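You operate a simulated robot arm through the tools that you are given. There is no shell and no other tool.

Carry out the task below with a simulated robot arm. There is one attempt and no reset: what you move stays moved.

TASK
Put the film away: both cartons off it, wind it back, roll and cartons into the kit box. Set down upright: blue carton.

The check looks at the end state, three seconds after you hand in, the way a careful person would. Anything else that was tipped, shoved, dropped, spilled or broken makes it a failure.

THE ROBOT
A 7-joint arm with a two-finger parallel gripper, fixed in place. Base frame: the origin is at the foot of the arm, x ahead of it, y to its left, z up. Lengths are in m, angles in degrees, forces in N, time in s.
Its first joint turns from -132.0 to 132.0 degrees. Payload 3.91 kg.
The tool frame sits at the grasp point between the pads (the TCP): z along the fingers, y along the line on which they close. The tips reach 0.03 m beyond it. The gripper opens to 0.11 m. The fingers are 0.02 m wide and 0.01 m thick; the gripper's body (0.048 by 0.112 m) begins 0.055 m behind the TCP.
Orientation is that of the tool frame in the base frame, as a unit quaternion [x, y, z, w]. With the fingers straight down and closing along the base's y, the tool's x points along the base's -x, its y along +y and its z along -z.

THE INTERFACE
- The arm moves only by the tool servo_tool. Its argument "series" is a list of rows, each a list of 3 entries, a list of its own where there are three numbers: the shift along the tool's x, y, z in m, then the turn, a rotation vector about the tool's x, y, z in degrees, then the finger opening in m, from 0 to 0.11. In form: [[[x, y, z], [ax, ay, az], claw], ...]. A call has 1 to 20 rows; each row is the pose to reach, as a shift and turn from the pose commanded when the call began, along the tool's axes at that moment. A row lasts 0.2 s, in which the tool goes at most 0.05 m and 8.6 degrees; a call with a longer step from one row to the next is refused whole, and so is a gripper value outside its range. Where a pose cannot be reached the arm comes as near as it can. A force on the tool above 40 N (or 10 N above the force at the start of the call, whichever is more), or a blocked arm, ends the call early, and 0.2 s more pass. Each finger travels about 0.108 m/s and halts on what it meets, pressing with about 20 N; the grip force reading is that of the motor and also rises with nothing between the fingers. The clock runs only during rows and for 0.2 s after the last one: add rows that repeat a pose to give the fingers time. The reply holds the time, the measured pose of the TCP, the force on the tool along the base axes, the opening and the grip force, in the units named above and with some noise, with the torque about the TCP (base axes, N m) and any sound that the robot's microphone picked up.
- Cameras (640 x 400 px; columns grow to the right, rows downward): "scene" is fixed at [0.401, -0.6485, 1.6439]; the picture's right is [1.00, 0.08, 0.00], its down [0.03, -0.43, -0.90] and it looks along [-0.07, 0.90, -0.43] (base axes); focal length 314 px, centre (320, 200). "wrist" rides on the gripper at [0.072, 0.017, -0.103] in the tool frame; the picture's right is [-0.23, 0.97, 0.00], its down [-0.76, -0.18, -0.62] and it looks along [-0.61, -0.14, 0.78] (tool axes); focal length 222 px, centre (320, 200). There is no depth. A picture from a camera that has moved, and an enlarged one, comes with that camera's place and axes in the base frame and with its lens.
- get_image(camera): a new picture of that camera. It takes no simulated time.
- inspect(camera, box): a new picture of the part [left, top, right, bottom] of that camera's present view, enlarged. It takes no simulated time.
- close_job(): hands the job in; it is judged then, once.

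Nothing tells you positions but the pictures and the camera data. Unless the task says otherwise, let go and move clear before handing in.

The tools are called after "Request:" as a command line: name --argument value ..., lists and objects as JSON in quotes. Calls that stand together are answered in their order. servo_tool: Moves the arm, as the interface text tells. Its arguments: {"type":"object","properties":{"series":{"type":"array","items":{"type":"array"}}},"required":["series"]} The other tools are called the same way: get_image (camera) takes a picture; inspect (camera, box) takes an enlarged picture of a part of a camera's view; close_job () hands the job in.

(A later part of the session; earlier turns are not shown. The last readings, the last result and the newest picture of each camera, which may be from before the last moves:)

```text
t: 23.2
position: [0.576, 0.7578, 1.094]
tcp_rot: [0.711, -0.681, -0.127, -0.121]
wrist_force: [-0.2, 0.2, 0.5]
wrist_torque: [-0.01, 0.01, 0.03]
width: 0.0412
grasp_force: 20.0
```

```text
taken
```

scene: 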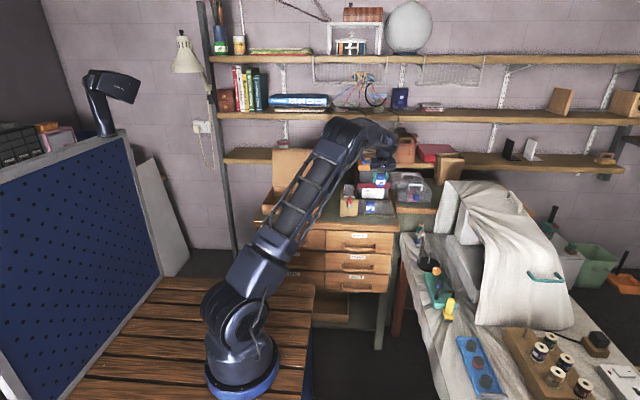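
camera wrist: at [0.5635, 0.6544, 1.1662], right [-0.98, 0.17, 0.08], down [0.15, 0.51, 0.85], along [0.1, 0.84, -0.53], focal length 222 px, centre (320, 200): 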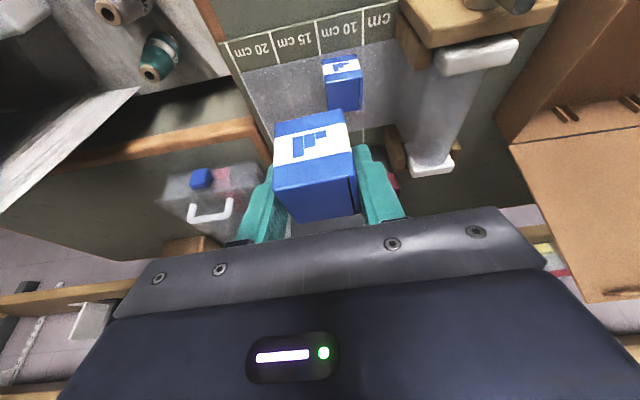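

The carton is held securely and upright. I'll carry it slowly leftwards, well above the crank and roll, towards the kit box.

Request:
servo_tool --series '[[[-0.0005, 0.004, -0.0008], [0, 0, 0], 0.02], [[-0.0015, 0.012, -0.0026], [0, 0, 0], 0.02], [[-0.0031, 0.024, -0.0052], [0, 0, 0], 0.02], [[-0.005, 0.04, -0.0084], [0, 0, 0], 0.02], [[-0.0073, 0.0579, -0.0121], [0, 0, 0], 0.02], [[-0.0098, 0.0779, -0.0164], [0, 0, 0], 0.02], [[-0.0124, 0.0979, -0.0206], [0, 0, 0], 0.02], [[-0.0148, 0.1178, -0.0249], [0, 0, 0], 0.02], [[-0.0174, 0.1378, -0.0291], [0, 0, 0], 0.02], [[-0.0193, 0.1578, -0.0315], [0, 0, 0], 0.02], [[-0.0201, 0.1778, -0.0312], [0, 0, 0], 0.02], [[-0.021, 0.1978, -0.0309], [0, 0, 0], 0.02], [[-0.0218, 0.2157, -0.0306], [0, 0, 0], 0.02], [[-0.0225, 0.2317, -0.0304], [0, 0, 0], 0.02], [[-0.023, 0.2437, -0.0302], [0, 0, 0], 0.02], [[-0.0233, 0.2517, -0.0301], [0, 0, 0], 0.02], [[-0.0235, 0.2557, -0.03], [0, 0, 0], 0.02]]'

Request:
get_image --camera "wrist"

Request:
get_image --camera "scene"

```text
t: 26.8
position: [0.3192, 0.757, 1.1309]
tcp_rot: [0.712, -0.68, -0.126, -0.12]
wrist_force: [-0.2, 0.5, -0.6]
wrist_torque: [-0.01, -0.02, -0.02]
width: 0.0412
grasp_force: 20.3
```

```text
taken
camera wrist: at [0.3071, 0.6547, 1.2022], right [-0.98, 0.17, 0.08], down [0.15, 0.51, 0.85], along [0.1, 0.84, -0.53], focal length 222 px, centre (320, 200)
```

wrist: 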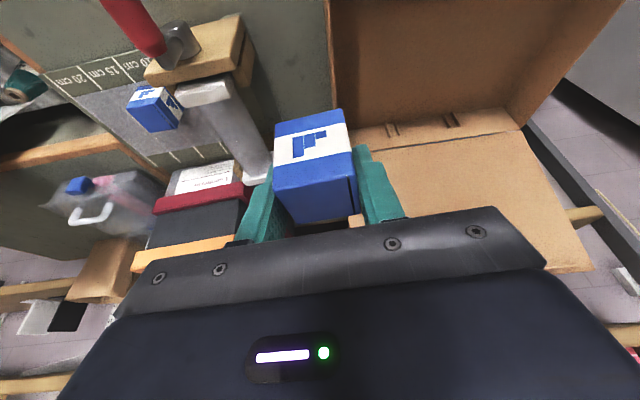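

```text
taken
```

scene: 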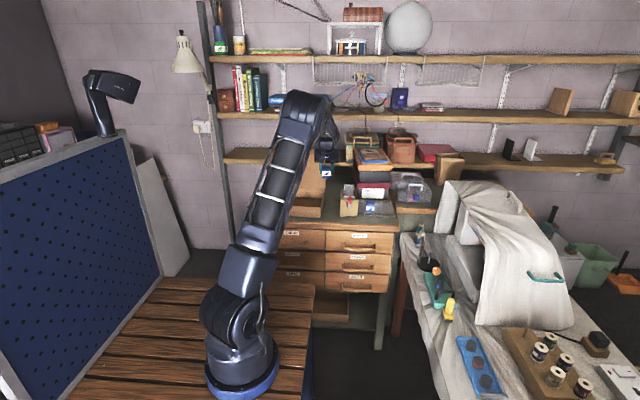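

Request:
inspect --camera "wrist" --box '[80, 0, 290, 190]'

Request:
inspect --camera "wrist" --box '[310, 0, 630, 200]'

```text
2.11 times, centred on (185, 95) of wrist
camera zoom: at [0.3071, 0.6547, 1.2022], right [-0.98, 0.17, 0.08], down [0.15, 0.51, 0.85], along [0.1, 0.84, -0.53], focal length 468 px, centre (604, 421)
```

zoom: 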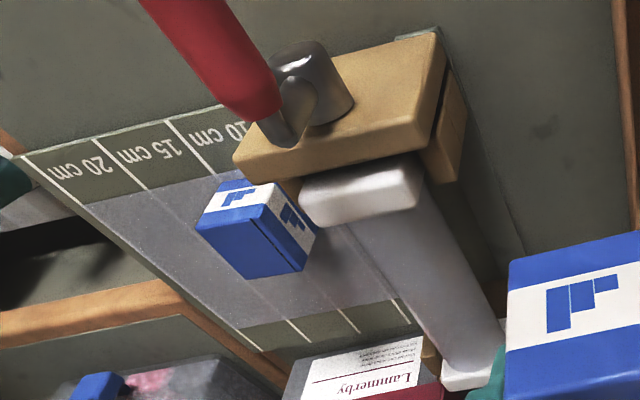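

```text
2.00 times, centred on (470, 100) of wrist
camera zoom: at [0.3071, 0.6547, 1.2022], right [-0.98, 0.17, 0.08], down [0.15, 0.51, 0.85], along [0.1, 0.84, -0.53], focal length 444 px, centre (20, 400)
```

zoom: 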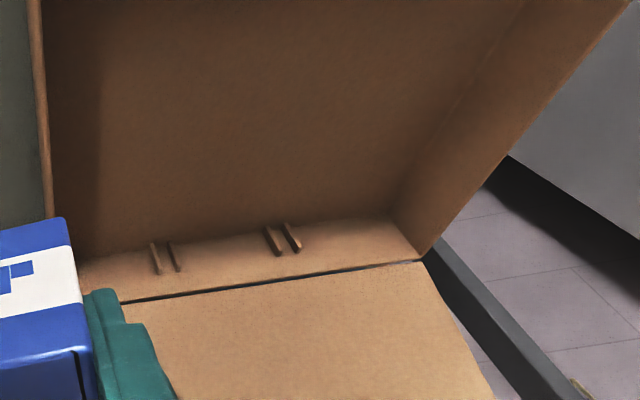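

The kit box interior spans about x 0.005–0.295, y 0.75–0.96, floor ≈0.888, rim ≈0.94. I'll bring this carton over the left rear part of the box.

Request:
servo_tool --series '[[[-0.0007, 0.004, 0.0006], [0, 0, 0], 0.02], [[-0.0021, 0.0119, 0.0018], [0, 0, 0], 0.02], [[-0.0043, 0.0238, 0.0036], [0, 0, 0], 0.02], [[-0.0071, 0.0396, 0.006], [0, 0, 0], 0.02], [[-0.0103, 0.0575, 0.0087], [0, 0, 0], 0.02], [[-0.0139, 0.0773, 0.0117], [0, 0, 0], 0.02], [[-0.0174, 0.0971, 0.0147], [0, 0, 0], 0.02], [[-0.021, 0.1169, 0.0177], [0, 0, 0], 0.02], [[-0.0245, 0.1368, 0.0206], [0, 0, 0], 0.02], [[-0.0281, 0.1566, 0.0236], [0, 0, 0], 0.02], [[-0.0316, 0.1764, 0.0266], [0, 0, 0], 0.02], [[-0.0352, 0.1962, 0.0296], [0, 0, 0], 0.02], [[-0.038, 0.2121, 0.032], [0, 0, 0], 0.02], [[-0.0405, 0.2259, 0.0341], [0, 0, 0], 0.02], [[-0.0425, 0.2368, 0.0358], [0, 0, 0], 0.02], [[-0.0437, 0.2438, 0.0368], [0, 0, 0], 0.02], [[-0.0443, 0.2468, 0.0373], [0, 0, 0], 0.02]]'

Request:
get_image --camera "wrist"

Request:
get_image --camera "scene"

```text
t: 30.4
position: [0.0705, 0.8007, 1.1101]
tcp_rot: [0.712, -0.68, -0.126, -0.121]
wrist_force: [-0.3, -1.0, -0.1]
wrist_torque: [-0.04, -0.02, -0.03]
width: 0.0417
grasp_force: 20.0
```

```text
taken
camera wrist: at [0.0583, 0.6975, 1.182], right [-0.98, 0.17, 0.08], down [0.15, 0.51, 0.85], along [0.1, 0.84, -0.53], focal length 222 px, centre (320, 200)
```

wrist: 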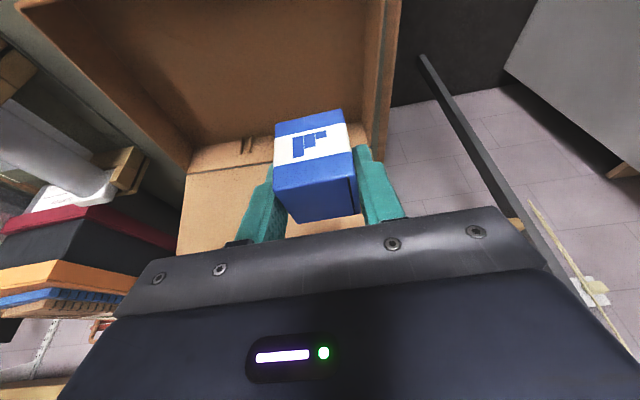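

```text
taken
```

scene: 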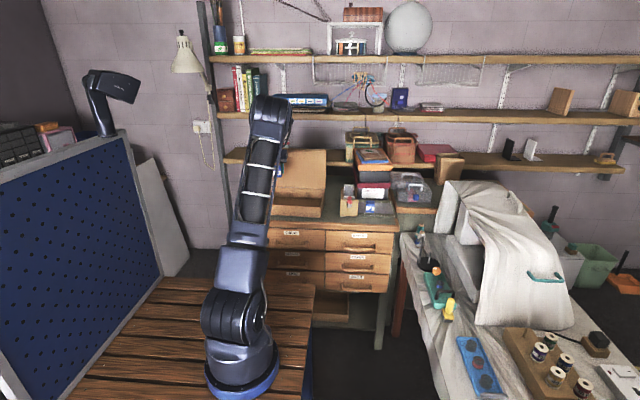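

Over the left part of the box with the carton upright. I'll lower it into the left rear area, stopping just above the floor.

Request:
servo_tool --series '[[[-0.001, -0.0001, 0.0036], [0, 0, 0], 0.02], [[-0.0033, -0.0003, 0.0119], [0, 0, 0], 0.02], [[-0.0073, -0.0007, 0.0261], [0, 0, 0], 0.02], [[-0.0119, -0.0012, 0.0427], [0, 0, 0], 0.02], [[-0.0172, -0.0017, 0.0617], [0, 0, 0], 0.02], [[-0.0225, -0.0022, 0.0806], [0, 0, 0], 0.02], [[-0.0271, -0.0027, 0.0973], [0, 0, 0], 0.02], [[-0.0308, -0.0031, 0.1103], [0, 0, 0], 0.02], [[-0.0331, -0.0033, 0.1186], [0, 0, 0], 0.02], [[-0.0318, -0.0033, 0.1223], [0, 0, 0], 0.02], [[-0.0286, -0.0033, 0.1308], [0, 0, 0], 0.02], [[-0.0241, -0.0033, 0.143], [0, 0, 0], 0.02], [[-0.0197, -0.0033, 0.1552], [0, 0, 0], 0.02], [[-0.0152, -0.0033, 0.1674], [0, 0, 0], 0.02], [[-0.012, -0.0033, 0.1759], [0, 0, 0], 0.02], [[-0.0107, -0.0033, 0.1796], [0, 0, 0], 0.02]]'

Request:
get_image --camera "wrist"

Request:
inspect --camera "scene" --box '[240, 130, 360, 230]'

```text
t: 33.8
position: [0.0708, 0.8725, 0.9445]
tcp_rot: [0.712, -0.68, -0.127, -0.12]
wrist_force: [-0.3, -0.1, -0.5]
wrist_torque: [0.0, 0.0, -0.01]
width: 0.0413
grasp_force: 20.1
```

```text
taken
camera wrist: at [0.0583, 0.7694, 1.0168], right [-0.98, 0.17, 0.08], down [0.15, 0.51, 0.85], along [0.1, 0.84, -0.53], focal length 222 px, centre (320, 200)
```

wrist: 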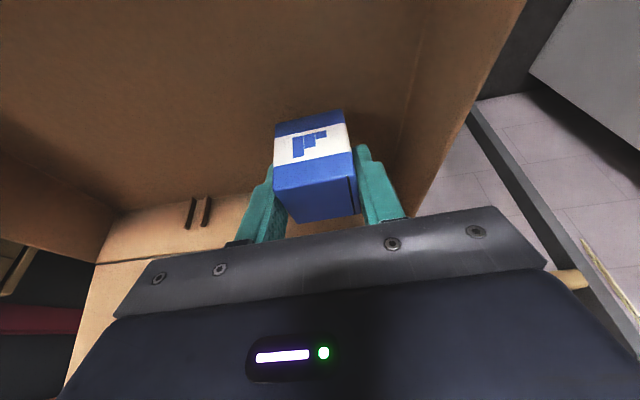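

```text
4.00 times, centred on (300, 180) of scene
camera zoom: at [0.401, -0.6485, 1.6439], right [1.0, 0.08, 0.0], down [0.03, -0.43, -0.9], along [-0.07, 0.9, -0.43], focal length 1254 px, centre (400, 280)
```

zoom: 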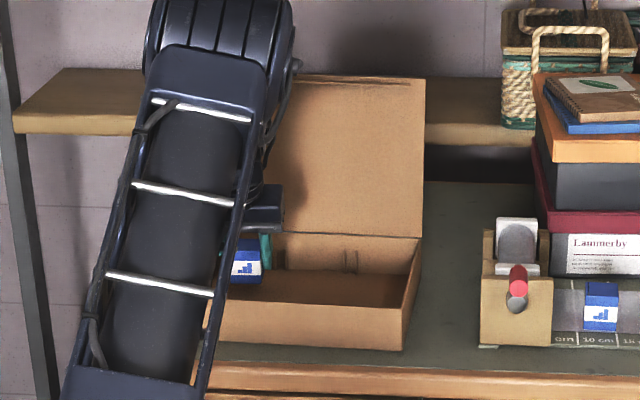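

Carton hangs about 18 mm above the box floor, clear of walls. I'll lower slowly.

Request:
servo_tool --series '[[[0.0009, 0, 0.0023], [0, 0, 0], 0.02], [[0.0017, 0, 0.0047], [0, 0, 0], 0.02], [[0.0026, 0, 0.007], [0, 0, 0], 0.02], [[0.0034, 0, 0.0094], [0, 0, 0], 0.02], [[0.0043, 0, 0.0117], [0, 0, 0], 0.02], [[0.0045, 0, 0.0122], [0, 0, 0], 0.02]]'

Request:
servo_tool --series '[[[0.0003, 0, 0.0009], [0, 0, 0], 0.02], [[0.0007, 0, 0.0019], [0, 0, 0], 0.02]]'

Request:
inspect --camera "wrist" --box '[220, 80, 420, 240]'

```text
t: 35.2
position: [0.0694, 0.8729, 0.9327]
tcp_rot: [0.713, -0.679, -0.127, -0.12]
wrist_force: [0.2, 0.2, -0.7]
wrist_torque: [0.0, 0.01, 0.03]
width: 0.0414
grasp_force: 20.5
```

```text
t: 35.8
position: [0.0705, 0.8719, 0.9298]
tcp_rot: [0.712, -0.68, -0.127, -0.12]
wrist_force: [-0.2, 0.3, 0.1]
wrist_torque: [-0.01, 0.0, 0.01]
width: 0.0415
grasp_force: 20.1
```

```text
2.50 times, centred on (320, 160) of wrist
camera zoom: at [0.0583, 0.7693, 1.0025], right [-0.98, 0.17, 0.08], down [0.15, 0.51, 0.85], along [0.1, 0.84, -0.53], focal length 555 px, centre (320, 300)
```

zoom: 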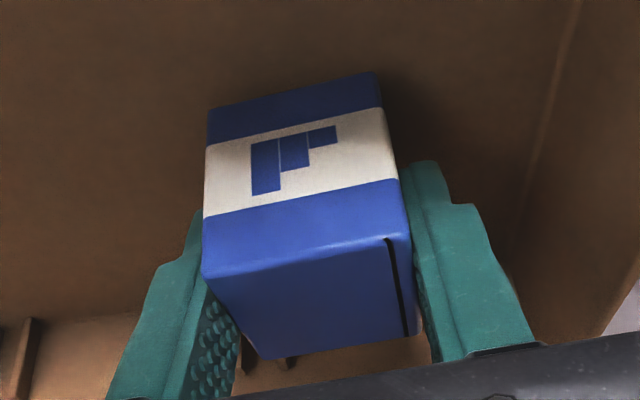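

Request:
servo_tool --series '[[[0.0003, 0, 0.0009], [0, 0, 0], 0.02], [[0.0003, 0, 0.0009], [0, 0, 0], 0.02]]'

Request:
servo_tool --series '[[[0.0003, 0, 0.0009], [0, 0, 0], 0.02], [[0.0003, 0, 0.0009], [0, 0, 0], 0.02]]'

Request:
servo_tool --series '[[[0.0003, 0, 0.0009], [0, 0, 0], 0.02], [[0.0003, 0, 0.0009], [0, 0, 0], 0.02]]'

Request:
servo_tool --series '[[[0.0003, 0, 0.0009], [0, 0, 0], 0.02], [[0.0003, 0, 0.0009], [0, 0, 0], 0.02]]'

Request:
inspect --camera "wrist" --box '[220, 80, 420, 240]'

```text
t: 36.4
position: [0.0702, 0.8726, 0.9288]
tcp_rot: [0.711, -0.681, -0.127, -0.121]
wrist_force: [-0.2, -1.5, -1.0]
wrist_torque: [0.04, 0.03, 0.01]
width: 0.0412
grasp_force: 20.2
```

```text
t: 37.0
position: [0.071, 0.8717, 0.9278]
tcp_rot: [0.712, -0.68, -0.126, -0.122]
wrist_force: [-0.4, -0.1, -0.1]
wrist_torque: [-0.02, -0.01, -0.01]
width: 0.0412
grasp_force: 20.1
```

```text
t: 37.6
position: [0.0707, 0.8731, 0.9271]
tcp_rot: [0.712, -0.68, -0.127, -0.121]
wrist_force: [-0.6, -0.1, -1.3]
wrist_torque: [0.01, 0.02, -0.03]
width: 0.0414
grasp_force: 20.5
```

```text
t: 38.2
position: [0.0714, 0.8726, 0.9273]
tcp_rot: [0.712, -0.681, -0.126, -0.12]
wrist_force: [-0.3, -0.3, -0.2]
wrist_torque: [-0.03, 0.01, 0.0]
width: 0.0416
grasp_force: 20.2
```

```text
2.50 times, centred on (320, 160) of wrist
camera zoom: at [0.0584, 0.7694, 0.9986], right [-0.98, 0.17, 0.08], down [0.15, 0.51, 0.85], along [0.1, 0.84, -0.53], focal length 555 px, centre (320, 300)
```

zoom: 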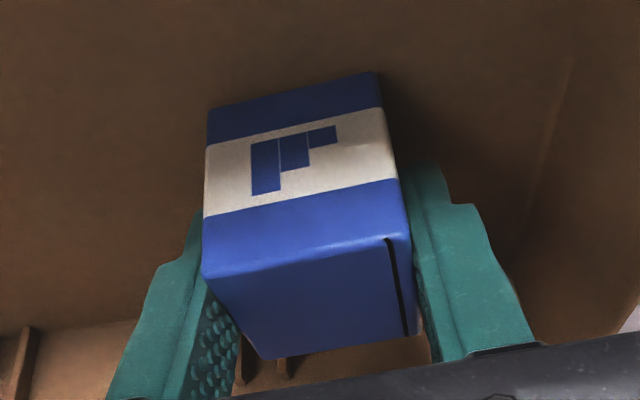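

Request:
servo_tool --series '[[[0.0003, 0, 0.0009], [0, 0, 0], 0.02], [[0.0003, 0, 0.0009], [0, 0, 0], 0.02]]'

Request:
servo_tool --series '[[[0.0003, 0, 0.0009], [0, 0, 0], 0.02], [[0.0003, 0, 0.0009], [0, 0, 0], 0.02]]'

Request:
servo_tool --series '[[[0.0003, 0, 0.0009], [0, 0, 0], 0.02], [[0.0003, 0, 0.0009], [0, 0, 0], 0.02]]'

Request:
inspect --camera "wrist" --box '[220, 80, 420, 240]'

Request:
inspect --camera "scene" --box '[270, 170, 326, 215]'

```text
t: 38.8
position: [0.0705, 0.8719, 0.9255]
tcp_rot: [0.713, -0.679, -0.126, -0.121]
wrist_force: [-0.2, -0.7, -1.5]
wrist_torque: [0.01, 0.01, 0.0]
width: 0.0416
grasp_force: 19.7
```

```text
t: 39.4
position: [0.0705, 0.8733, 0.9251]
tcp_rot: [0.712, -0.68, -0.127, -0.121]
wrist_force: [-0.4, -0.4, -0.1]
wrist_torque: [0.02, 0.01, 0.05]
width: 0.0414
grasp_force: 19.6
```

```text
t: 40.0
position: [0.0707, 0.8733, 0.9245]
tcp_rot: [0.712, -0.68, -0.127, -0.121]
wrist_force: [0.6, -2.4, 8.3]
wrist_torque: [0.03, 0.0, 0.0]
width: 0.0417
grasp_force: 20.0
```

```text
2.50 times, centred on (320, 160) of wrist
camera zoom: at [0.0584, 0.7695, 0.9962], right [-0.98, 0.17, 0.08], down [0.15, 0.51, 0.85], along [0.1, 0.84, -0.52], focal length 555 px, centre (320, 300)
```

zoom: 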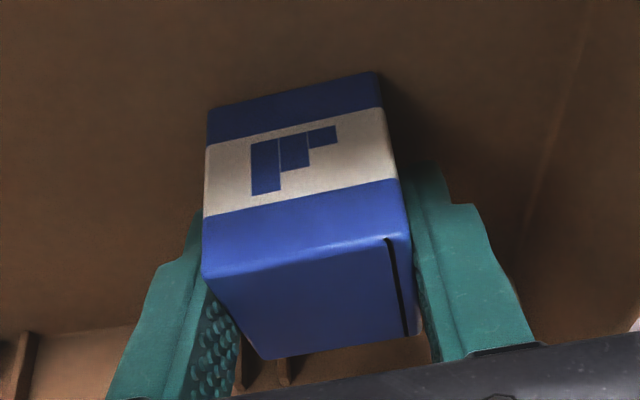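

```text
8.89 times, centred on (298, 192) of scene
camera zoom: at [0.401, -0.6485, 1.6439], right [1.0, 0.08, 0.0], down [0.03, -0.43, -0.9], along [-0.07, 0.9, -0.43], focal length 2786 px, centre (516, 267)
```

zoom: 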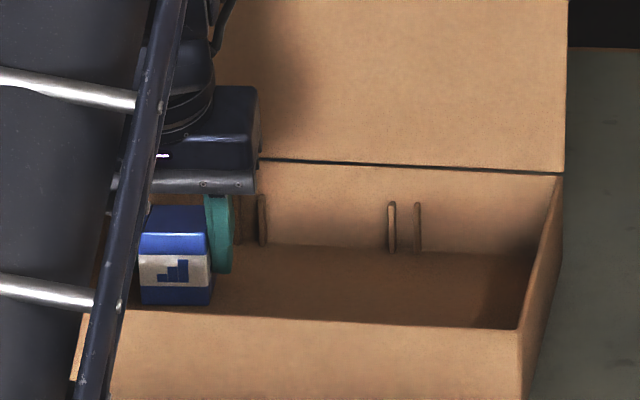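

Contact with the box floor (8 N upward). I'll ease off slightly, open the fingers gently and check the carton stands.

Request:
servo_tool --series '[[[-0.0002, 0, -0.0006], [0, 0, 0], 0.02], [[-0.0002, 0, -0.0006], [0, 0, 0], 0.045], [[-0.0002, 0, -0.0006], [0, 0, 0], 0.052], [[-0.0002, 0, -0.0006], [0, 0, 0], 0.06], [[-0.0002, 0, -0.0006], [0, 0, 0], 0.065], [[-0.0002, 0, -0.0006], [0, 0, 0], 0.065]]'

Request:
inspect --camera "wrist" --box '[220, 80, 420, 240]'

```text
t: 41.4
position: [0.0705, 0.8725, 0.9237]
tcp_rot: [0.712, -0.68, -0.127, -0.12]
wrist_force: [-0.5, -0.2, 0.8]
wrist_torque: [0.04, 0.0, 0.02]
width: 0.0651
grasp_force: 0.1
```

```text
2.50 times, centred on (320, 160) of wrist
camera zoom: at [0.0585, 0.7695, 0.9963], right [-0.98, 0.17, 0.08], down [0.15, 0.51, 0.85], along [0.1, 0.84, -0.53], focal length 555 px, centre (320, 300)
```

zoom: 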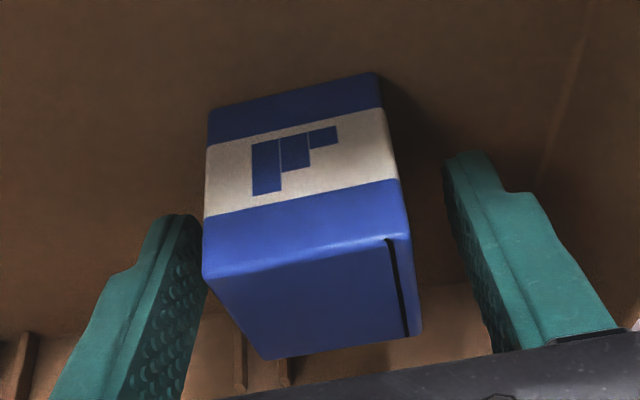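

The carton stands free and upright in the box. Now I'll raise the open gripper straight up and travel back to hover near the second carton, reducing tilt to ~10° and matching its yaw.

Request:
servo_tool --series '[[[-0.0034, 0, -0.0094], [0, 0, 0], 0.065], [[-0.0103, 0, -0.0282], [0, 0, 0], 0.065], [[-0.0206, 0, -0.0563], [0, 0, 0], 0.065], [[-0.0344, 0, -0.0939], [0, 0, 0], 0.065], [[-0.0482, 0, -0.1314], [0, 0, 0], 0.065], [[-0.0431, 0.0007, -0.1759], [0, 0, 0], 0.065], [[-0.0262, -0.0384, -0.1927], [0.36, 1.67, 1.34], 0.065], [[-0.0056, -0.0774, -0.2002], [0.73, 3.33, 2.68], 0.065], [[0.0055, -0.1169, -0.2043], [1.09, 5, 4.02], 0.065], [[0.0165, -0.1564, -0.2083], [1.45, 6.67, 5.36], 0.065], [[0.0277, -0.1959, -0.2123], [1.82, 8.33, 6.7], 0.065], [[0.0388, -0.2353, -0.2164], [2.18, 10, 8.04], 0.065], [[0.0406, -0.2753, -0.2169], [2.18, 10, 8.04], 0.065], [[0.0423, -0.3152, -0.2175], [2.18, 10, 8.04], 0.065], [[0.044, -0.3552, -0.2181], [2.18, 10, 8.04], 0.065], [[0.0458, -0.3951, -0.2187], [2.18, 10, 8.04], 0.065], [[0.0475, -0.4351, -0.2193], [2.18, 10, 8.04], 0.065], [[0.0484, -0.455, -0.2196], [2.18, 10, 8.04], 0.065]]'

Request:
get_image --camera "wrist"

Request:
get_image --camera "scene"

```text
t: 45.2
position: [0.5302, 0.772, 1.1137]
tcp_rot: [-0.669, 0.738, 0.059, 0.065]
wrist_force: [0.2, 1.5, 0.0]
wrist_torque: [-0.01, -0.02, -0.03]
width: 0.0646
grasp_force: 0.0
```

```text
taken
camera wrist: at [0.504, 0.6865, 1.2031], right [-0.95, 0.32, 0.04], down [0.24, 0.62, 0.75], along [0.21, 0.72, -0.66], focal length 222 px, centre (320, 200)
```

wrist: 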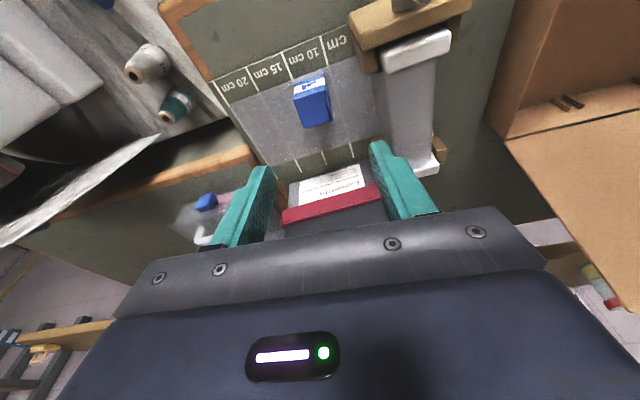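

```text
taken
```

scene: 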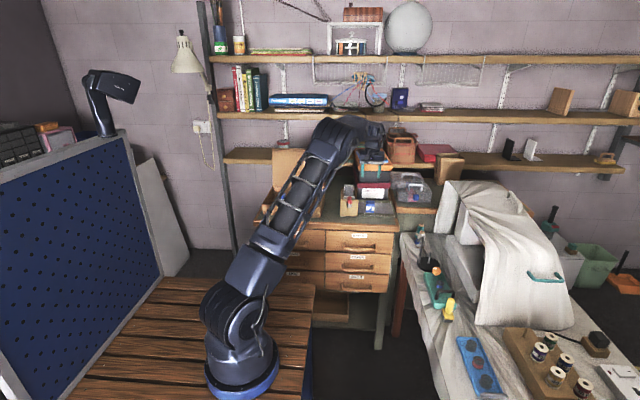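

Request:
inspect --camera "wrist" --box '[270, 60, 350, 140]'

Request:
inspect --camera "scene" --box '[270, 170, 326, 215]'

Request:
inspect --camera "wrist" --box '[330, 0, 490, 190]'

```text
5.00 times, centred on (310, 100) of wrist
camera zoom: at [0.504, 0.6865, 1.2031], right [-0.95, 0.32, 0.04], down [0.24, 0.62, 0.75], along [0.21, 0.72, -0.66], focal length 1111 px, centre (370, 700)
```

zoom: 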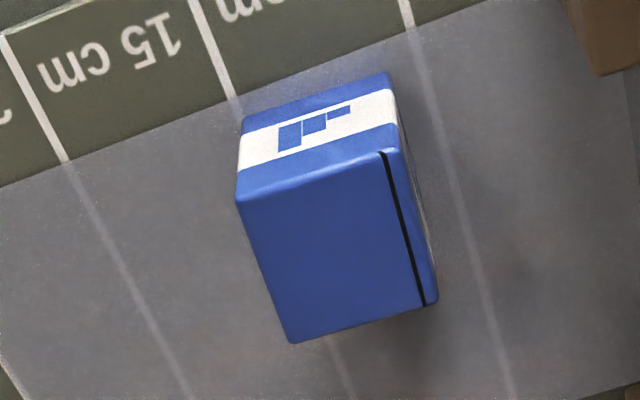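

```text
8.89 times, centred on (298, 192) of scene
camera zoom: at [0.401, -0.6485, 1.6439], right [1.0, 0.08, 0.0], down [0.03, -0.43, -0.9], along [-0.07, 0.9, -0.43], focal length 2786 px, centre (516, 267)
```

zoom: 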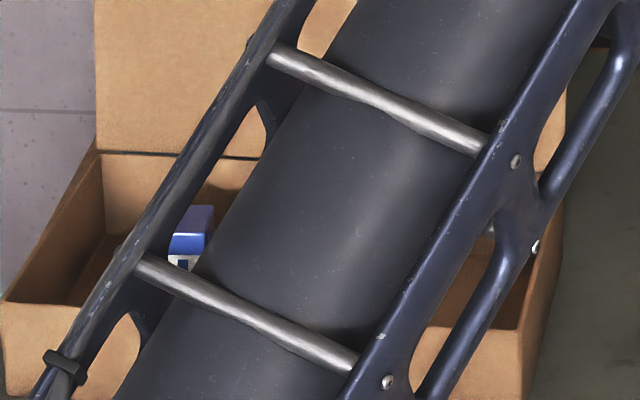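

```text
2.11 times, centred on (410, 95) of wrist
camera zoom: at [0.504, 0.6865, 1.2031], right [-0.95, 0.32, 0.04], down [0.24, 0.62, 0.75], along [0.21, 0.72, -0.66], focal length 468 px, centre (130, 421)
```

zoom: 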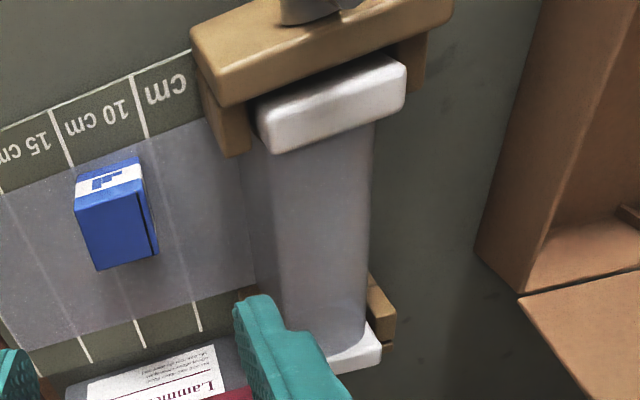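

Second carton is centred at about (0.5435, 0.8145) with yaw ≈ -3°; the first still stands in the box. I'll descend around the second one with open fingers.

Request:
servo_tool --series '[[[-0.0053, -0.0023, 0.0289], [-0.11, 0, -0.62], 0.065], [[-0.0106, -0.0047, 0.0578], [-0.22, 0, -1.23], 0.065], [[-0.0159, -0.007, 0.0866], [-0.33, 0, -1.85], 0.065], [[-0.0212, -0.0093, 0.1155], [-0.44, 0, -2.46], 0.065], [[-0.0185, -0.0093, 0.131], [-0.44, 0, -2.46], 0.065], [[-0.0157, -0.0093, 0.1465], [-0.44, 0, -2.46], 0.065], [[-0.013, -0.0093, 0.162], [-0.44, 0, -2.46], 0.065], [[-0.0102, -0.0093, 0.1775], [-0.44, 0, -2.46], 0.065], [[-0.0075, -0.0093, 0.193], [-0.44, 0, -2.46], 0.065]]'

Request:
get_image --camera "wrist"

Request:
inspect --camera "scene" --box '[310, 130, 422, 220]'

```text
t: 47.2
position: [0.5447, 0.8122, 0.9263]
tcp_rot: [-0.684, 0.724, 0.061, 0.064]
wrist_force: [0.1, 0.2, 0.0]
wrist_torque: [-0.01, 0.03, 0.01]
width: 0.0652
grasp_force: 0.0
```

```text
taken
camera wrist: at [0.5221, 0.7257, 1.0146], right [-0.96, 0.28, 0.04], down [0.21, 0.63, 0.75], along [0.18, 0.73, -0.66], focal length 222 px, centre (320, 200)
```

wrist: 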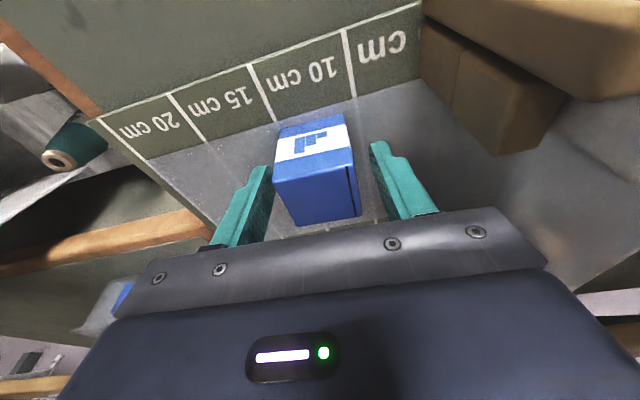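

```text
4.44 times, centred on (366, 175) of scene
camera zoom: at [0.401, -0.6485, 1.6439], right [1.0, 0.08, 0.0], down [0.03, -0.43, -0.9], along [-0.07, 0.9, -0.43], focal length 1393 px, centre (116, 311)
```

zoom: 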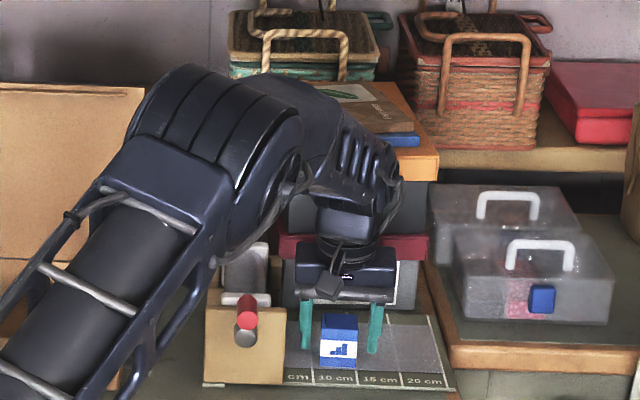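

Well centred. Close on the carton, then lift a few mm slowly.

Request:
servo_tool --series '[[[0, 0, 0], [0, 0, 0], 0.05], [[0, 0, 0], [0, 0, 0], 0.02], [[0, 0, 0], [0, 0, 0], 0.02], [[0, 0, 0], [0, 0, 0], 0.02], [[0, 0, 0], [0, 0, 0], 0.02], [[-0.0002, 0, -0.001], [0, 0, 0], 0.02], [[-0.0004, 0, -0.002], [0, 0, 0], 0.02], [[-0.0007, 0, -0.0039], [0, 0, 0], 0.02], [[-0.0011, 0, -0.0059], [0, 0, 0], 0.02], [[-0.0014, 0, -0.0079], [0, 0, 0], 0.02], [[-0.0018, 0, -0.0098], [0, 0, 0], 0.02], [[-0.0021, 0, -0.0118], [0, 0, 0], 0.02], [[-0.0025, 0, -0.0138], [0, 0, 0], 0.02]]'

Request:
get_image --camera "wrist"

Request:
inspect --camera "scene" --box '[340, 170, 420, 220]'

```text
t: 50.0
position: [0.5442, 0.8115, 0.9392]
tcp_rot: [-0.684, 0.724, 0.062, 0.064]
wrist_force: [0.5, 0.2, -0.4]
wrist_torque: [0.02, 0.01, -0.02]
width: 0.0414
grasp_force: 19.8
```

```text
taken
camera wrist: at [0.5222, 0.7257, 1.0281], right [-0.96, 0.28, 0.04], down [0.21, 0.63, 0.75], along [0.18, 0.73, -0.66], focal length 222 px, centre (320, 200)
```

wrist: 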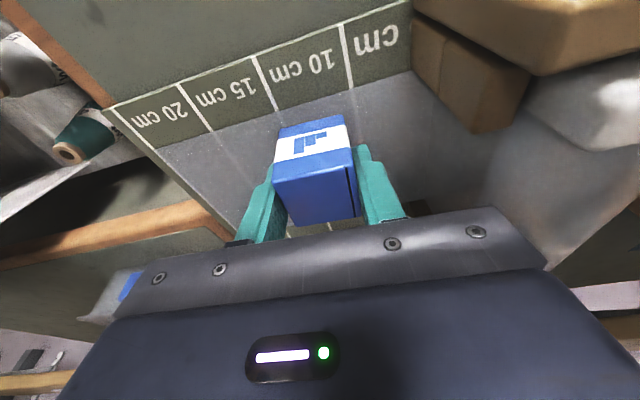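

```text
8.00 times, centred on (380, 195) of scene
camera zoom: at [0.401, -0.6485, 1.6439], right [1.0, 0.08, 0.0], down [0.03, -0.43, -0.9], along [-0.07, 0.9, -0.43], focal length 2508 px, centre (-160, 240)
```

zoom: 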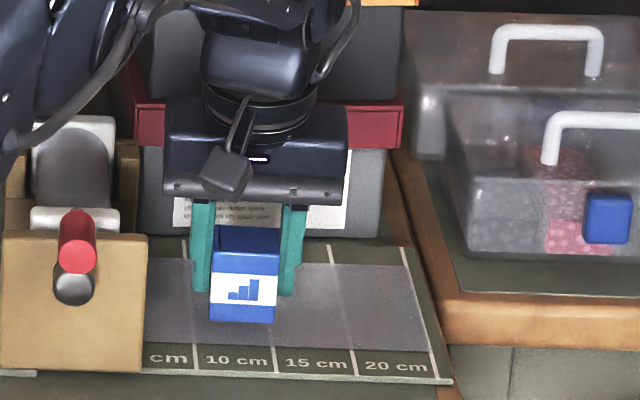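

The carton is up and off the film. I'll raise it smoothly and then carry it left to the box at a safe height.

Request:
servo_tool --series '[[[-0.0005, 0, -0.003], [0, 0, 0], 0.02], [[-0.0016, 0, -0.0089], [0, 0, 0], 0.02], [[-0.0032, 0, -0.0177], [0, 0, 0], 0.02], [[-0.0053, 0, -0.0295], [0, 0, 0], 0.02], [[-0.0077, 0, -0.0433], [0, 0, 0], 0.02], [[-0.0086, 0, -0.0595], [0, 0, 0], 0.02], [[-0.0085, -0.0002, -0.0757], [0, 0, 0], 0.02], [[-0.0074, -0.0004, -0.0921], [0, 0, 0], 0.02], [[-0.0062, -0.0007, -0.1086], [0, 0, 0], 0.02], [[-0.0041, -0.0009, -0.1252], [0, 0, 0], 0.02], [[-0.002, -0.0012, -0.1418], [0, 0, 0], 0.02], [[-0.0008, -0.0014, -0.1574], [0, 0, 0], 0.02], [[-0.0009, -0.0015, -0.1695], [0, 0, 0], 0.02], [[-0.0013, -0.0016, -0.1775], [0, 0, 0], 0.02], [[-0.002, -0.0016, -0.1815], [0, 0, 0], 0.02], [[-0.0022, -0.0016, -0.1825], [0, 0, 0], 0.02]]'

Request:
get_image --camera "wrist"

```text
t: 53.4
position: [0.5438, 0.7819, 1.119]
tcp_rot: [-0.684, 0.724, 0.06, 0.064]
wrist_force: [-0.2, -0.6, -0.8]
wrist_torque: [0.03, -0.03, 0.01]
width: 0.0416
grasp_force: 20.0
```

```text
taken
camera wrist: at [0.5225, 0.6957, 1.2086], right [-0.96, 0.28, 0.04], down [0.21, 0.63, 0.75], along [0.18, 0.73, -0.66], focal length 222 px, centre (320, 200)
```

wrist: 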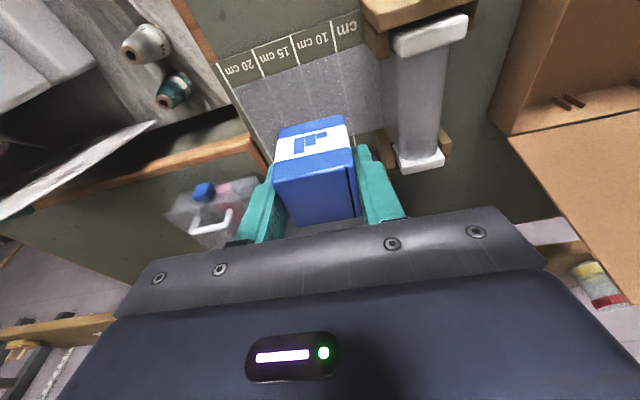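

Request:
servo_tool --series '[[[0.0002, 0.005, 0], [0, 0, 0], 0.02], [[0.0006, 0.015, -0.0001], [0, 0, 0], 0.02], [[0.0011, 0.03, -0.0002], [0, 0, 0], 0.02], [[0.0019, 0.05, -0.0003], [0, 0, 0], 0.02], [[0.0029, 0.0749, -0.0005], [0, 0, 0], 0.02], [[0.004, 0.1049, -0.0006], [0, 0, 0], 0.02], [[0.0053, 0.1379, -0.0008], [0, 0, 0], 0.02], [[0.0065, 0.1709, -0.001], [0, 0, 0], 0.02], [[0.0078, 0.2038, -0.0012], [0, 0, 0], 0.02], [[0.0091, 0.2368, -0.0014], [0, 0, 0], 0.02], [[0.0103, 0.2698, -0.0016], [0, 0, 0], 0.02], [[0.0116, 0.3028, -0.0018], [0, 0, 0], 0.02], [[0.0128, 0.3357, -0.002], [0, 0, 0], 0.02], [[0.0141, 0.3687, -0.0022], [0, 0, 0], 0.02], [[0.0152, 0.3987, -0.0024], [0, 0, 0], 0.02], [[0.0162, 0.4237, -0.0025], [0, 0, 0], 0.02], [[0.017, 0.4436, -0.0027], [0, 0, 0], 0.02], [[0.0175, 0.4586, -0.0028], [0, 0, 0], 0.02], [[0.0179, 0.4686, -0.0028], [0, 0, 0], 0.02], [[0.0181, 0.4736, -0.0028], [0, 0, 0], 0.02]]'

Request:
get_image --camera "wrist"

Request:
inspect --camera "scene" --box '[240, 130, 360, 230]'

```text
t: 57.6
position: [0.0702, 0.7903, 1.1183]
tcp_rot: [-0.684, 0.724, 0.061, 0.064]
wrist_force: [-0.4, -0.9, -0.5]
wrist_torque: [0.02, -0.02, 0.0]
width: 0.0419
grasp_force: 19.8
```

```text
taken
camera wrist: at [0.0482, 0.704, 1.2079], right [-0.96, 0.28, 0.04], down [0.21, 0.63, 0.75], along [0.18, 0.73, -0.66], focal length 222 px, centre (320, 200)
```

wrist: 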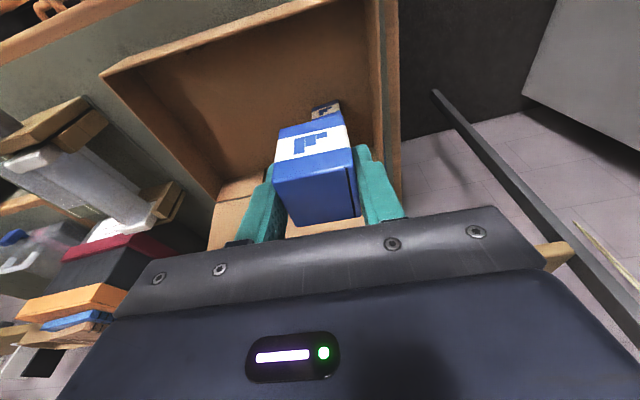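

```text
4.00 times, centred on (300, 180) of scene
camera zoom: at [0.401, -0.6485, 1.6439], right [1.0, 0.08, 0.0], down [0.03, -0.43, -0.9], along [-0.07, 0.9, -0.43], focal length 1254 px, centre (400, 280)
```

zoom: 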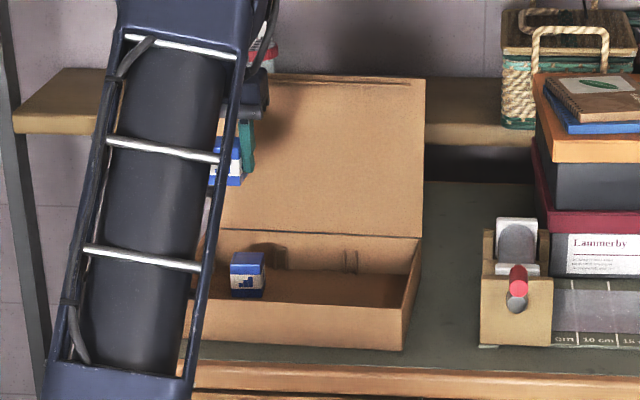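

Carton one stands at the left rear of the box; I'll lower carton two in front of it at about (0.07, 0.79).

Request:
servo_tool --series '[[[0.0007, 0, 0.0039], [0, 0, 0], 0.02], [[0.0021, 0, 0.0118], [0, 0, 0], 0.02], [[0.0042, 0, 0.0236], [0, 0, 0], 0.02], [[0.007, 0, 0.0394], [0, 0, 0], 0.02], [[0.0102, 0, 0.0571], [0, 0, 0], 0.02], [[0.0134, 0, 0.0748], [0, 0, 0], 0.02], [[0.0165, 0, 0.0925], [0, 0, 0], 0.02], [[0.0197, 0, 0.1102], [0, 0, 0], 0.02], [[0.0225, 0, 0.126], [0, 0, 0], 0.02], [[0.025, 0, 0.1398], [0, 0, 0], 0.02], [[0.0271, 0, 0.1516], [0, 0, 0], 0.02], [[0.0287, 0, 0.1604], [0, 0, 0], 0.02], [[0.0297, 0, 0.1663], [0, 0, 0], 0.02], [[0.0303, 0, 0.1693], [0, 0, 0], 0.02], [[0.0304, 0, 0.1703], [0, 0, 0], 0.02]]'

Request:
get_image --camera "wrist"

Request:
inspect --camera "scene" --box '[240, 130, 360, 230]'

```text
t: 60.8
position: [0.0698, 0.7908, 0.9462]
tcp_rot: [-0.684, 0.724, 0.06, 0.064]
wrist_force: [-0.6, -0.2, -0.1]
wrist_torque: [0.01, 0.02, -0.01]
width: 0.0414
grasp_force: 19.8
```

```text
taken
camera wrist: at [0.0482, 0.7036, 1.0346], right [-0.96, 0.28, 0.04], down [0.21, 0.63, 0.75], along [0.18, 0.73, -0.66], focal length 222 px, centre (320, 200)
```

wrist: 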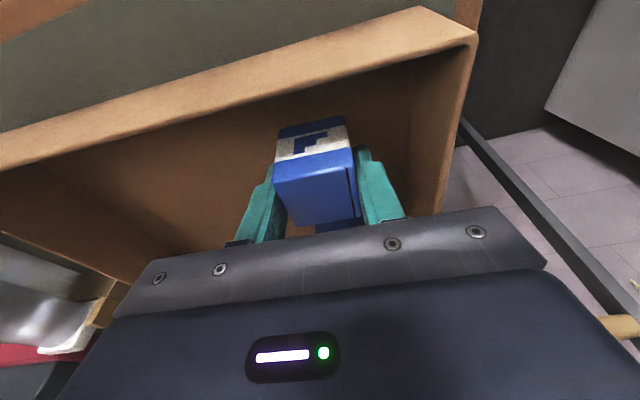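

```text
4.00 times, centred on (300, 180) of scene
camera zoom: at [0.401, -0.6485, 1.6439], right [1.0, 0.08, 0.0], down [0.03, -0.43, -0.9], along [-0.07, 0.9, -0.43], focal length 1254 px, centre (400, 280)
```

zoom: 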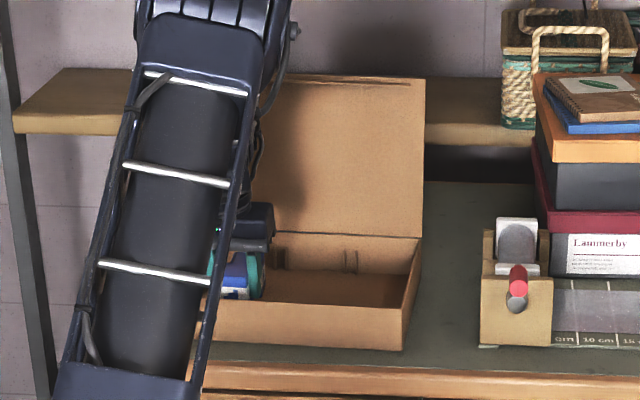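

Request:
servo_tool --series '[[[0.0004, 0, 0.002], [0, 0, 0], 0.02], [[0.0009, 0, 0.0049], [0, 0, 0], 0.02], [[0.0014, 0, 0.0079], [0, 0, 0], 0.02], [[0.0019, 0, 0.0108], [0, 0, 0], 0.02], [[0.0025, 0, 0.0138], [0, 0, 0], 0.02], [[0.0029, 0, 0.0162], [0, 0, 0], 0.02], [[0.0031, 0, 0.0172], [0, 0, 0], 0.02]]'

Request:
servo_tool --series '[[[0.0002, 0, 0.001], [0, 0, 0], 0.02], [[0.0002, 0, 0.001], [0, 0, 0], 0.02]]'

Request:
servo_tool --series '[[[0.0002, 0, 0.001], [0, 0, 0], 0.02], [[0.0002, 0, 0.001], [0, 0, 0], 0.02]]'

Request:
servo_tool --series '[[[0.0001, 0, 0.0007], [0, 0, 0], 0.02], [[0.0001, 0, 0.0007], [0, 0, 0], 0.02]]'

```text
t: 62.4
position: [0.0696, 0.791, 0.9287]
tcp_rot: [-0.684, 0.724, 0.06, 0.064]
wrist_force: [-0.3, -0.5, -0.8]
wrist_torque: [-0.01, -0.03, 0.0]
width: 0.0417
grasp_force: 20.0
```

```text
t: 63.0
position: [0.0698, 0.7911, 0.9278]
tcp_rot: [-0.685, 0.724, 0.061, 0.064]
wrist_force: [-0.1, 0.0, -0.1]
wrist_torque: [-0.01, 0.0, 0.0]
width: 0.0415
grasp_force: 20.0
```

```text
t: 63.6
position: [0.0693, 0.7903, 0.9261]
tcp_rot: [-0.685, 0.723, 0.061, 0.064]
wrist_force: [-0.1, 0.2, -1.2]
wrist_torque: [0.03, 0.03, -0.01]
width: 0.0414
grasp_force: 19.9
```

```text
t: 64.2
position: [0.0696, 0.7915, 0.9257]
tcp_rot: [-0.684, 0.724, 0.06, 0.064]
wrist_force: [-0.4, -0.4, -1.3]
wrist_torque: [0.04, 0.03, 0.0]
width: 0.0417
grasp_force: 20.2
```

Request:
servo_tool --series '[[[0.0001, 0, 0.0007], [0, 0, 0], 0.02], [[0.0001, 0, 0.0007], [0, 0, 0], 0.02]]'

Request:
servo_tool --series '[[[0.0001, 0, 0.0005], [0, 0, 0], 0.02], [[0.0001, 0, 0.0005], [0, 0, 0], 0.02]]'

```text
t: 64.8
position: [0.0691, 0.7897, 0.9248]
tcp_rot: [-0.685, 0.723, 0.06, 0.064]
wrist_force: [-0.1, 0.6, 0.0]
wrist_torque: [0.0, 0.04, 0.03]
width: 0.0416
grasp_force: 20.4
```

```text
t: 65.4
position: [0.0701, 0.7905, 0.9239]
tcp_rot: [-0.684, 0.724, 0.061, 0.064]
wrist_force: [0.4, -0.7, 0.1]
wrist_torque: [0.03, 0.01, 0.01]
width: 0.0413
grasp_force: 20.0
```

Request:
servo_tool --series '[[[0.0001, 0, 0.0005], [0, 0, 0], 0.02], [[0.0001, 0, 0.0005], [0, 0, 0], 0.02]]'

Request:
inspect --camera "wrist" --box '[220, 80, 420, 240]'

Request:
servo_tool --series '[[[0.0001, 0, 0.0005], [0, 0, 0], 0.02], [[0.0001, 0, 0.0005], [0, 0, 0], 0.02]]'

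```text
t: 66.0
position: [0.0707, 0.7898, 0.9251]
tcp_rot: [-0.684, 0.724, 0.06, 0.064]
wrist_force: [-1.0, 1.1, 5.4]
wrist_torque: [-0.01, 0.08, 0.01]
width: 0.0417
grasp_force: 19.7
```

```text
2.50 times, centred on (320, 160) of wrist
camera zoom: at [0.048, 0.7035, 1.0133], right [-0.96, 0.28, 0.04], down [0.21, 0.63, 0.75], along [0.18, 0.73, -0.66], focal length 555 px, centre (320, 300)
```

zoom: 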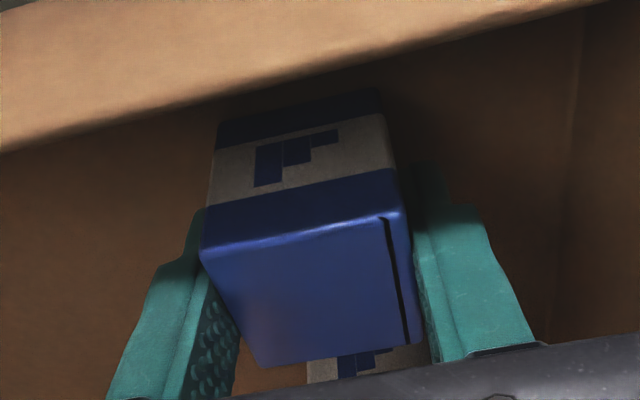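

```text
t: 66.6
position: [0.0702, 0.7899, 0.9256]
tcp_rot: [-0.684, 0.724, 0.061, 0.064]
wrist_force: [-1.0, 0.2, 14.1]
wrist_torque: [-0.08, 0.03, -0.03]
width: 0.0414
grasp_force: 20.4
```

Contact with the floor. I'll back off a hair and open gently.

Request:
servo_tool --series '[[[-0.0001, 0, -0.0008], [0, 0, 0], 0.02], [[-0.0001, 0, -0.0008], [0, 0, 0], 0.045], [[-0.0001, 0, -0.0008], [0, 0, 0], 0.052], [[-0.0001, 0, -0.0008], [0, 0, 0], 0.06], [[-0.0001, 0, -0.0008], [0, 0, 0], 0.065], [[-0.0001, 0, -0.0008], [0, 0, 0], 0.065]]'

Request:
inspect --camera "wrist" --box '[220, 80, 420, 240]'

```text
t: 68.0
position: [0.0706, 0.7902, 0.9241]
tcp_rot: [-0.684, 0.724, 0.06, 0.064]
wrist_force: [-0.4, 0.4, 0.2]
wrist_torque: [0.03, -0.05, 0.0]
width: 0.0648
grasp_force: 0.1
```

```text
2.50 times, centred on (320, 160) of wrist
camera zoom: at [0.048, 0.7036, 1.0131], right [-0.96, 0.28, 0.04], down [0.21, 0.63, 0.75], along [0.18, 0.73, -0.66], focal length 555 px, centre (320, 300)
```

zoom: 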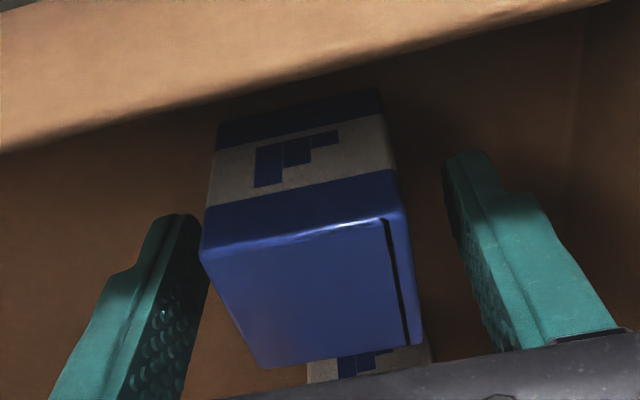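

Both cartons are standing in the box. I'll lift away and move to a viewpoint where the camera looks back at the roll to see how the film leaves it.

Request:
servo_tool --series '[[[-0.0018, 0, -0.0098], [0, 0, 0], 0.068], [[-0.0053, 0, -0.0295], [0, 0, 0], 0.068], [[-0.0106, 0, -0.0591], [0, 0, 0], 0.068], [[-0.0176, 0, -0.0984], [0, 0, 0], 0.075], [[-0.0246, 0, -0.1378], [0, 0, 0], 0.075], [[-0.0102, -0.0011, -0.1708], [0, 0, 0], 0.075], [[-0.0044, -0.0416, -0.1821], [-1.23, 0, -6.89], 0.075], [[0.0031, -0.0822, -0.1835], [-2.46, 0, -13.78], 0.075], [[0.0107, -0.1226, -0.1849], [-3.7, 0, -20.67], 0.075], [[0.0184, -0.1631, -0.1863], [-4.93, 0, -27.56], 0.075], [[0.0259, -0.2036, -0.1877], [-6.16, 0, -34.45], 0.075], [[0.0335, -0.2441, -0.1891], [-7.39, 0, -41.33], 0.075], [[0.0411, -0.2846, -0.1904], [-8.62, 0, -48.22], 0.075], [[0.0487, -0.3251, -0.1919], [-9.86, 0, -55.11], 0.075], [[0.0465, -0.3651, -0.1915], [-11.09, 0, -62.0], 0.075], [[0.0478, -0.405, -0.1714], [-11.09, 0, -62.0], 0.075], [[0.0508, -0.4449, -0.1415], [-11.09, 0, -62.0], 0.075], [[0.0527, -0.4749, -0.1216], [-11.09, 0, -62.0], 0.075]]'

Request:
get_image --camera "wrist"

Request:
get_image --camera "scene"

```text
t: 71.8
position: [0.5404, 0.6916, 1.0343]
tcp_rot: [0.962, -0.259, -0.086, -0.023]
wrist_force: [-0.1, 0.4, -0.4]
wrist_torque: [0.0, -0.06, 0.02]
width: 0.0751
grasp_force: 0.1
```

```text
taken
camera wrist: at [0.609, 0.6329, 1.1233], right [-0.68, -0.73, 0.04], down [-0.46, 0.48, 0.75], along [-0.56, 0.49, -0.66], focal length 222 px, centre (320, 200)
```

wrist: 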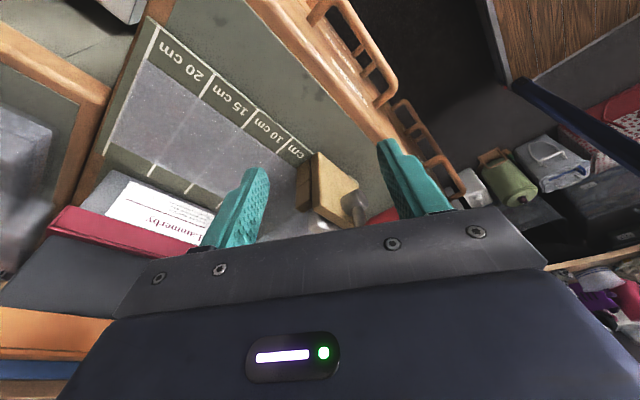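

```text
taken
```

scene: 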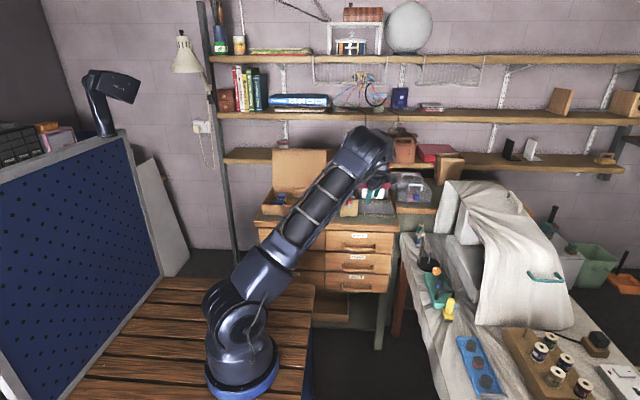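

Request:
inspect --camera "wrist" --box '[170, 110, 390, 240]'

Request:
inspect --camera "scene" --box '[250, 140, 350, 220]'

```text
2.91 times, centred on (280, 175) of wrist
camera zoom: at [0.609, 0.6329, 1.1233], right [-0.68, -0.73, 0.04], down [-0.46, 0.48, 0.75], along [-0.56, 0.49, -0.66], focal length 646 px, centre (436, 273)
```

zoom: 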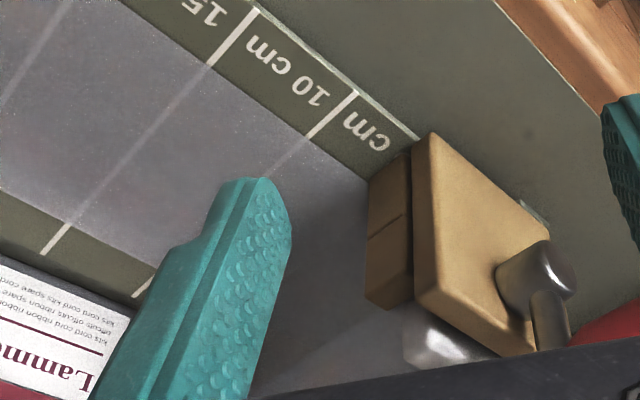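

```text
5.00 times, centred on (300, 180) of scene
camera zoom: at [0.401, -0.6485, 1.6439], right [1.0, 0.08, 0.0], down [0.03, -0.43, -0.9], along [-0.07, 0.9, -0.43], focal length 1567 px, centre (420, 300)
```

zoom: 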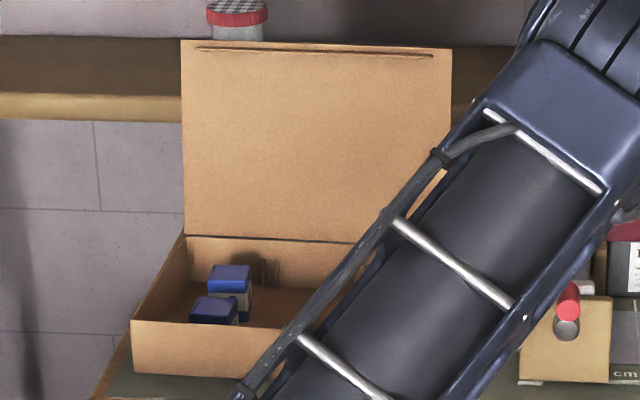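

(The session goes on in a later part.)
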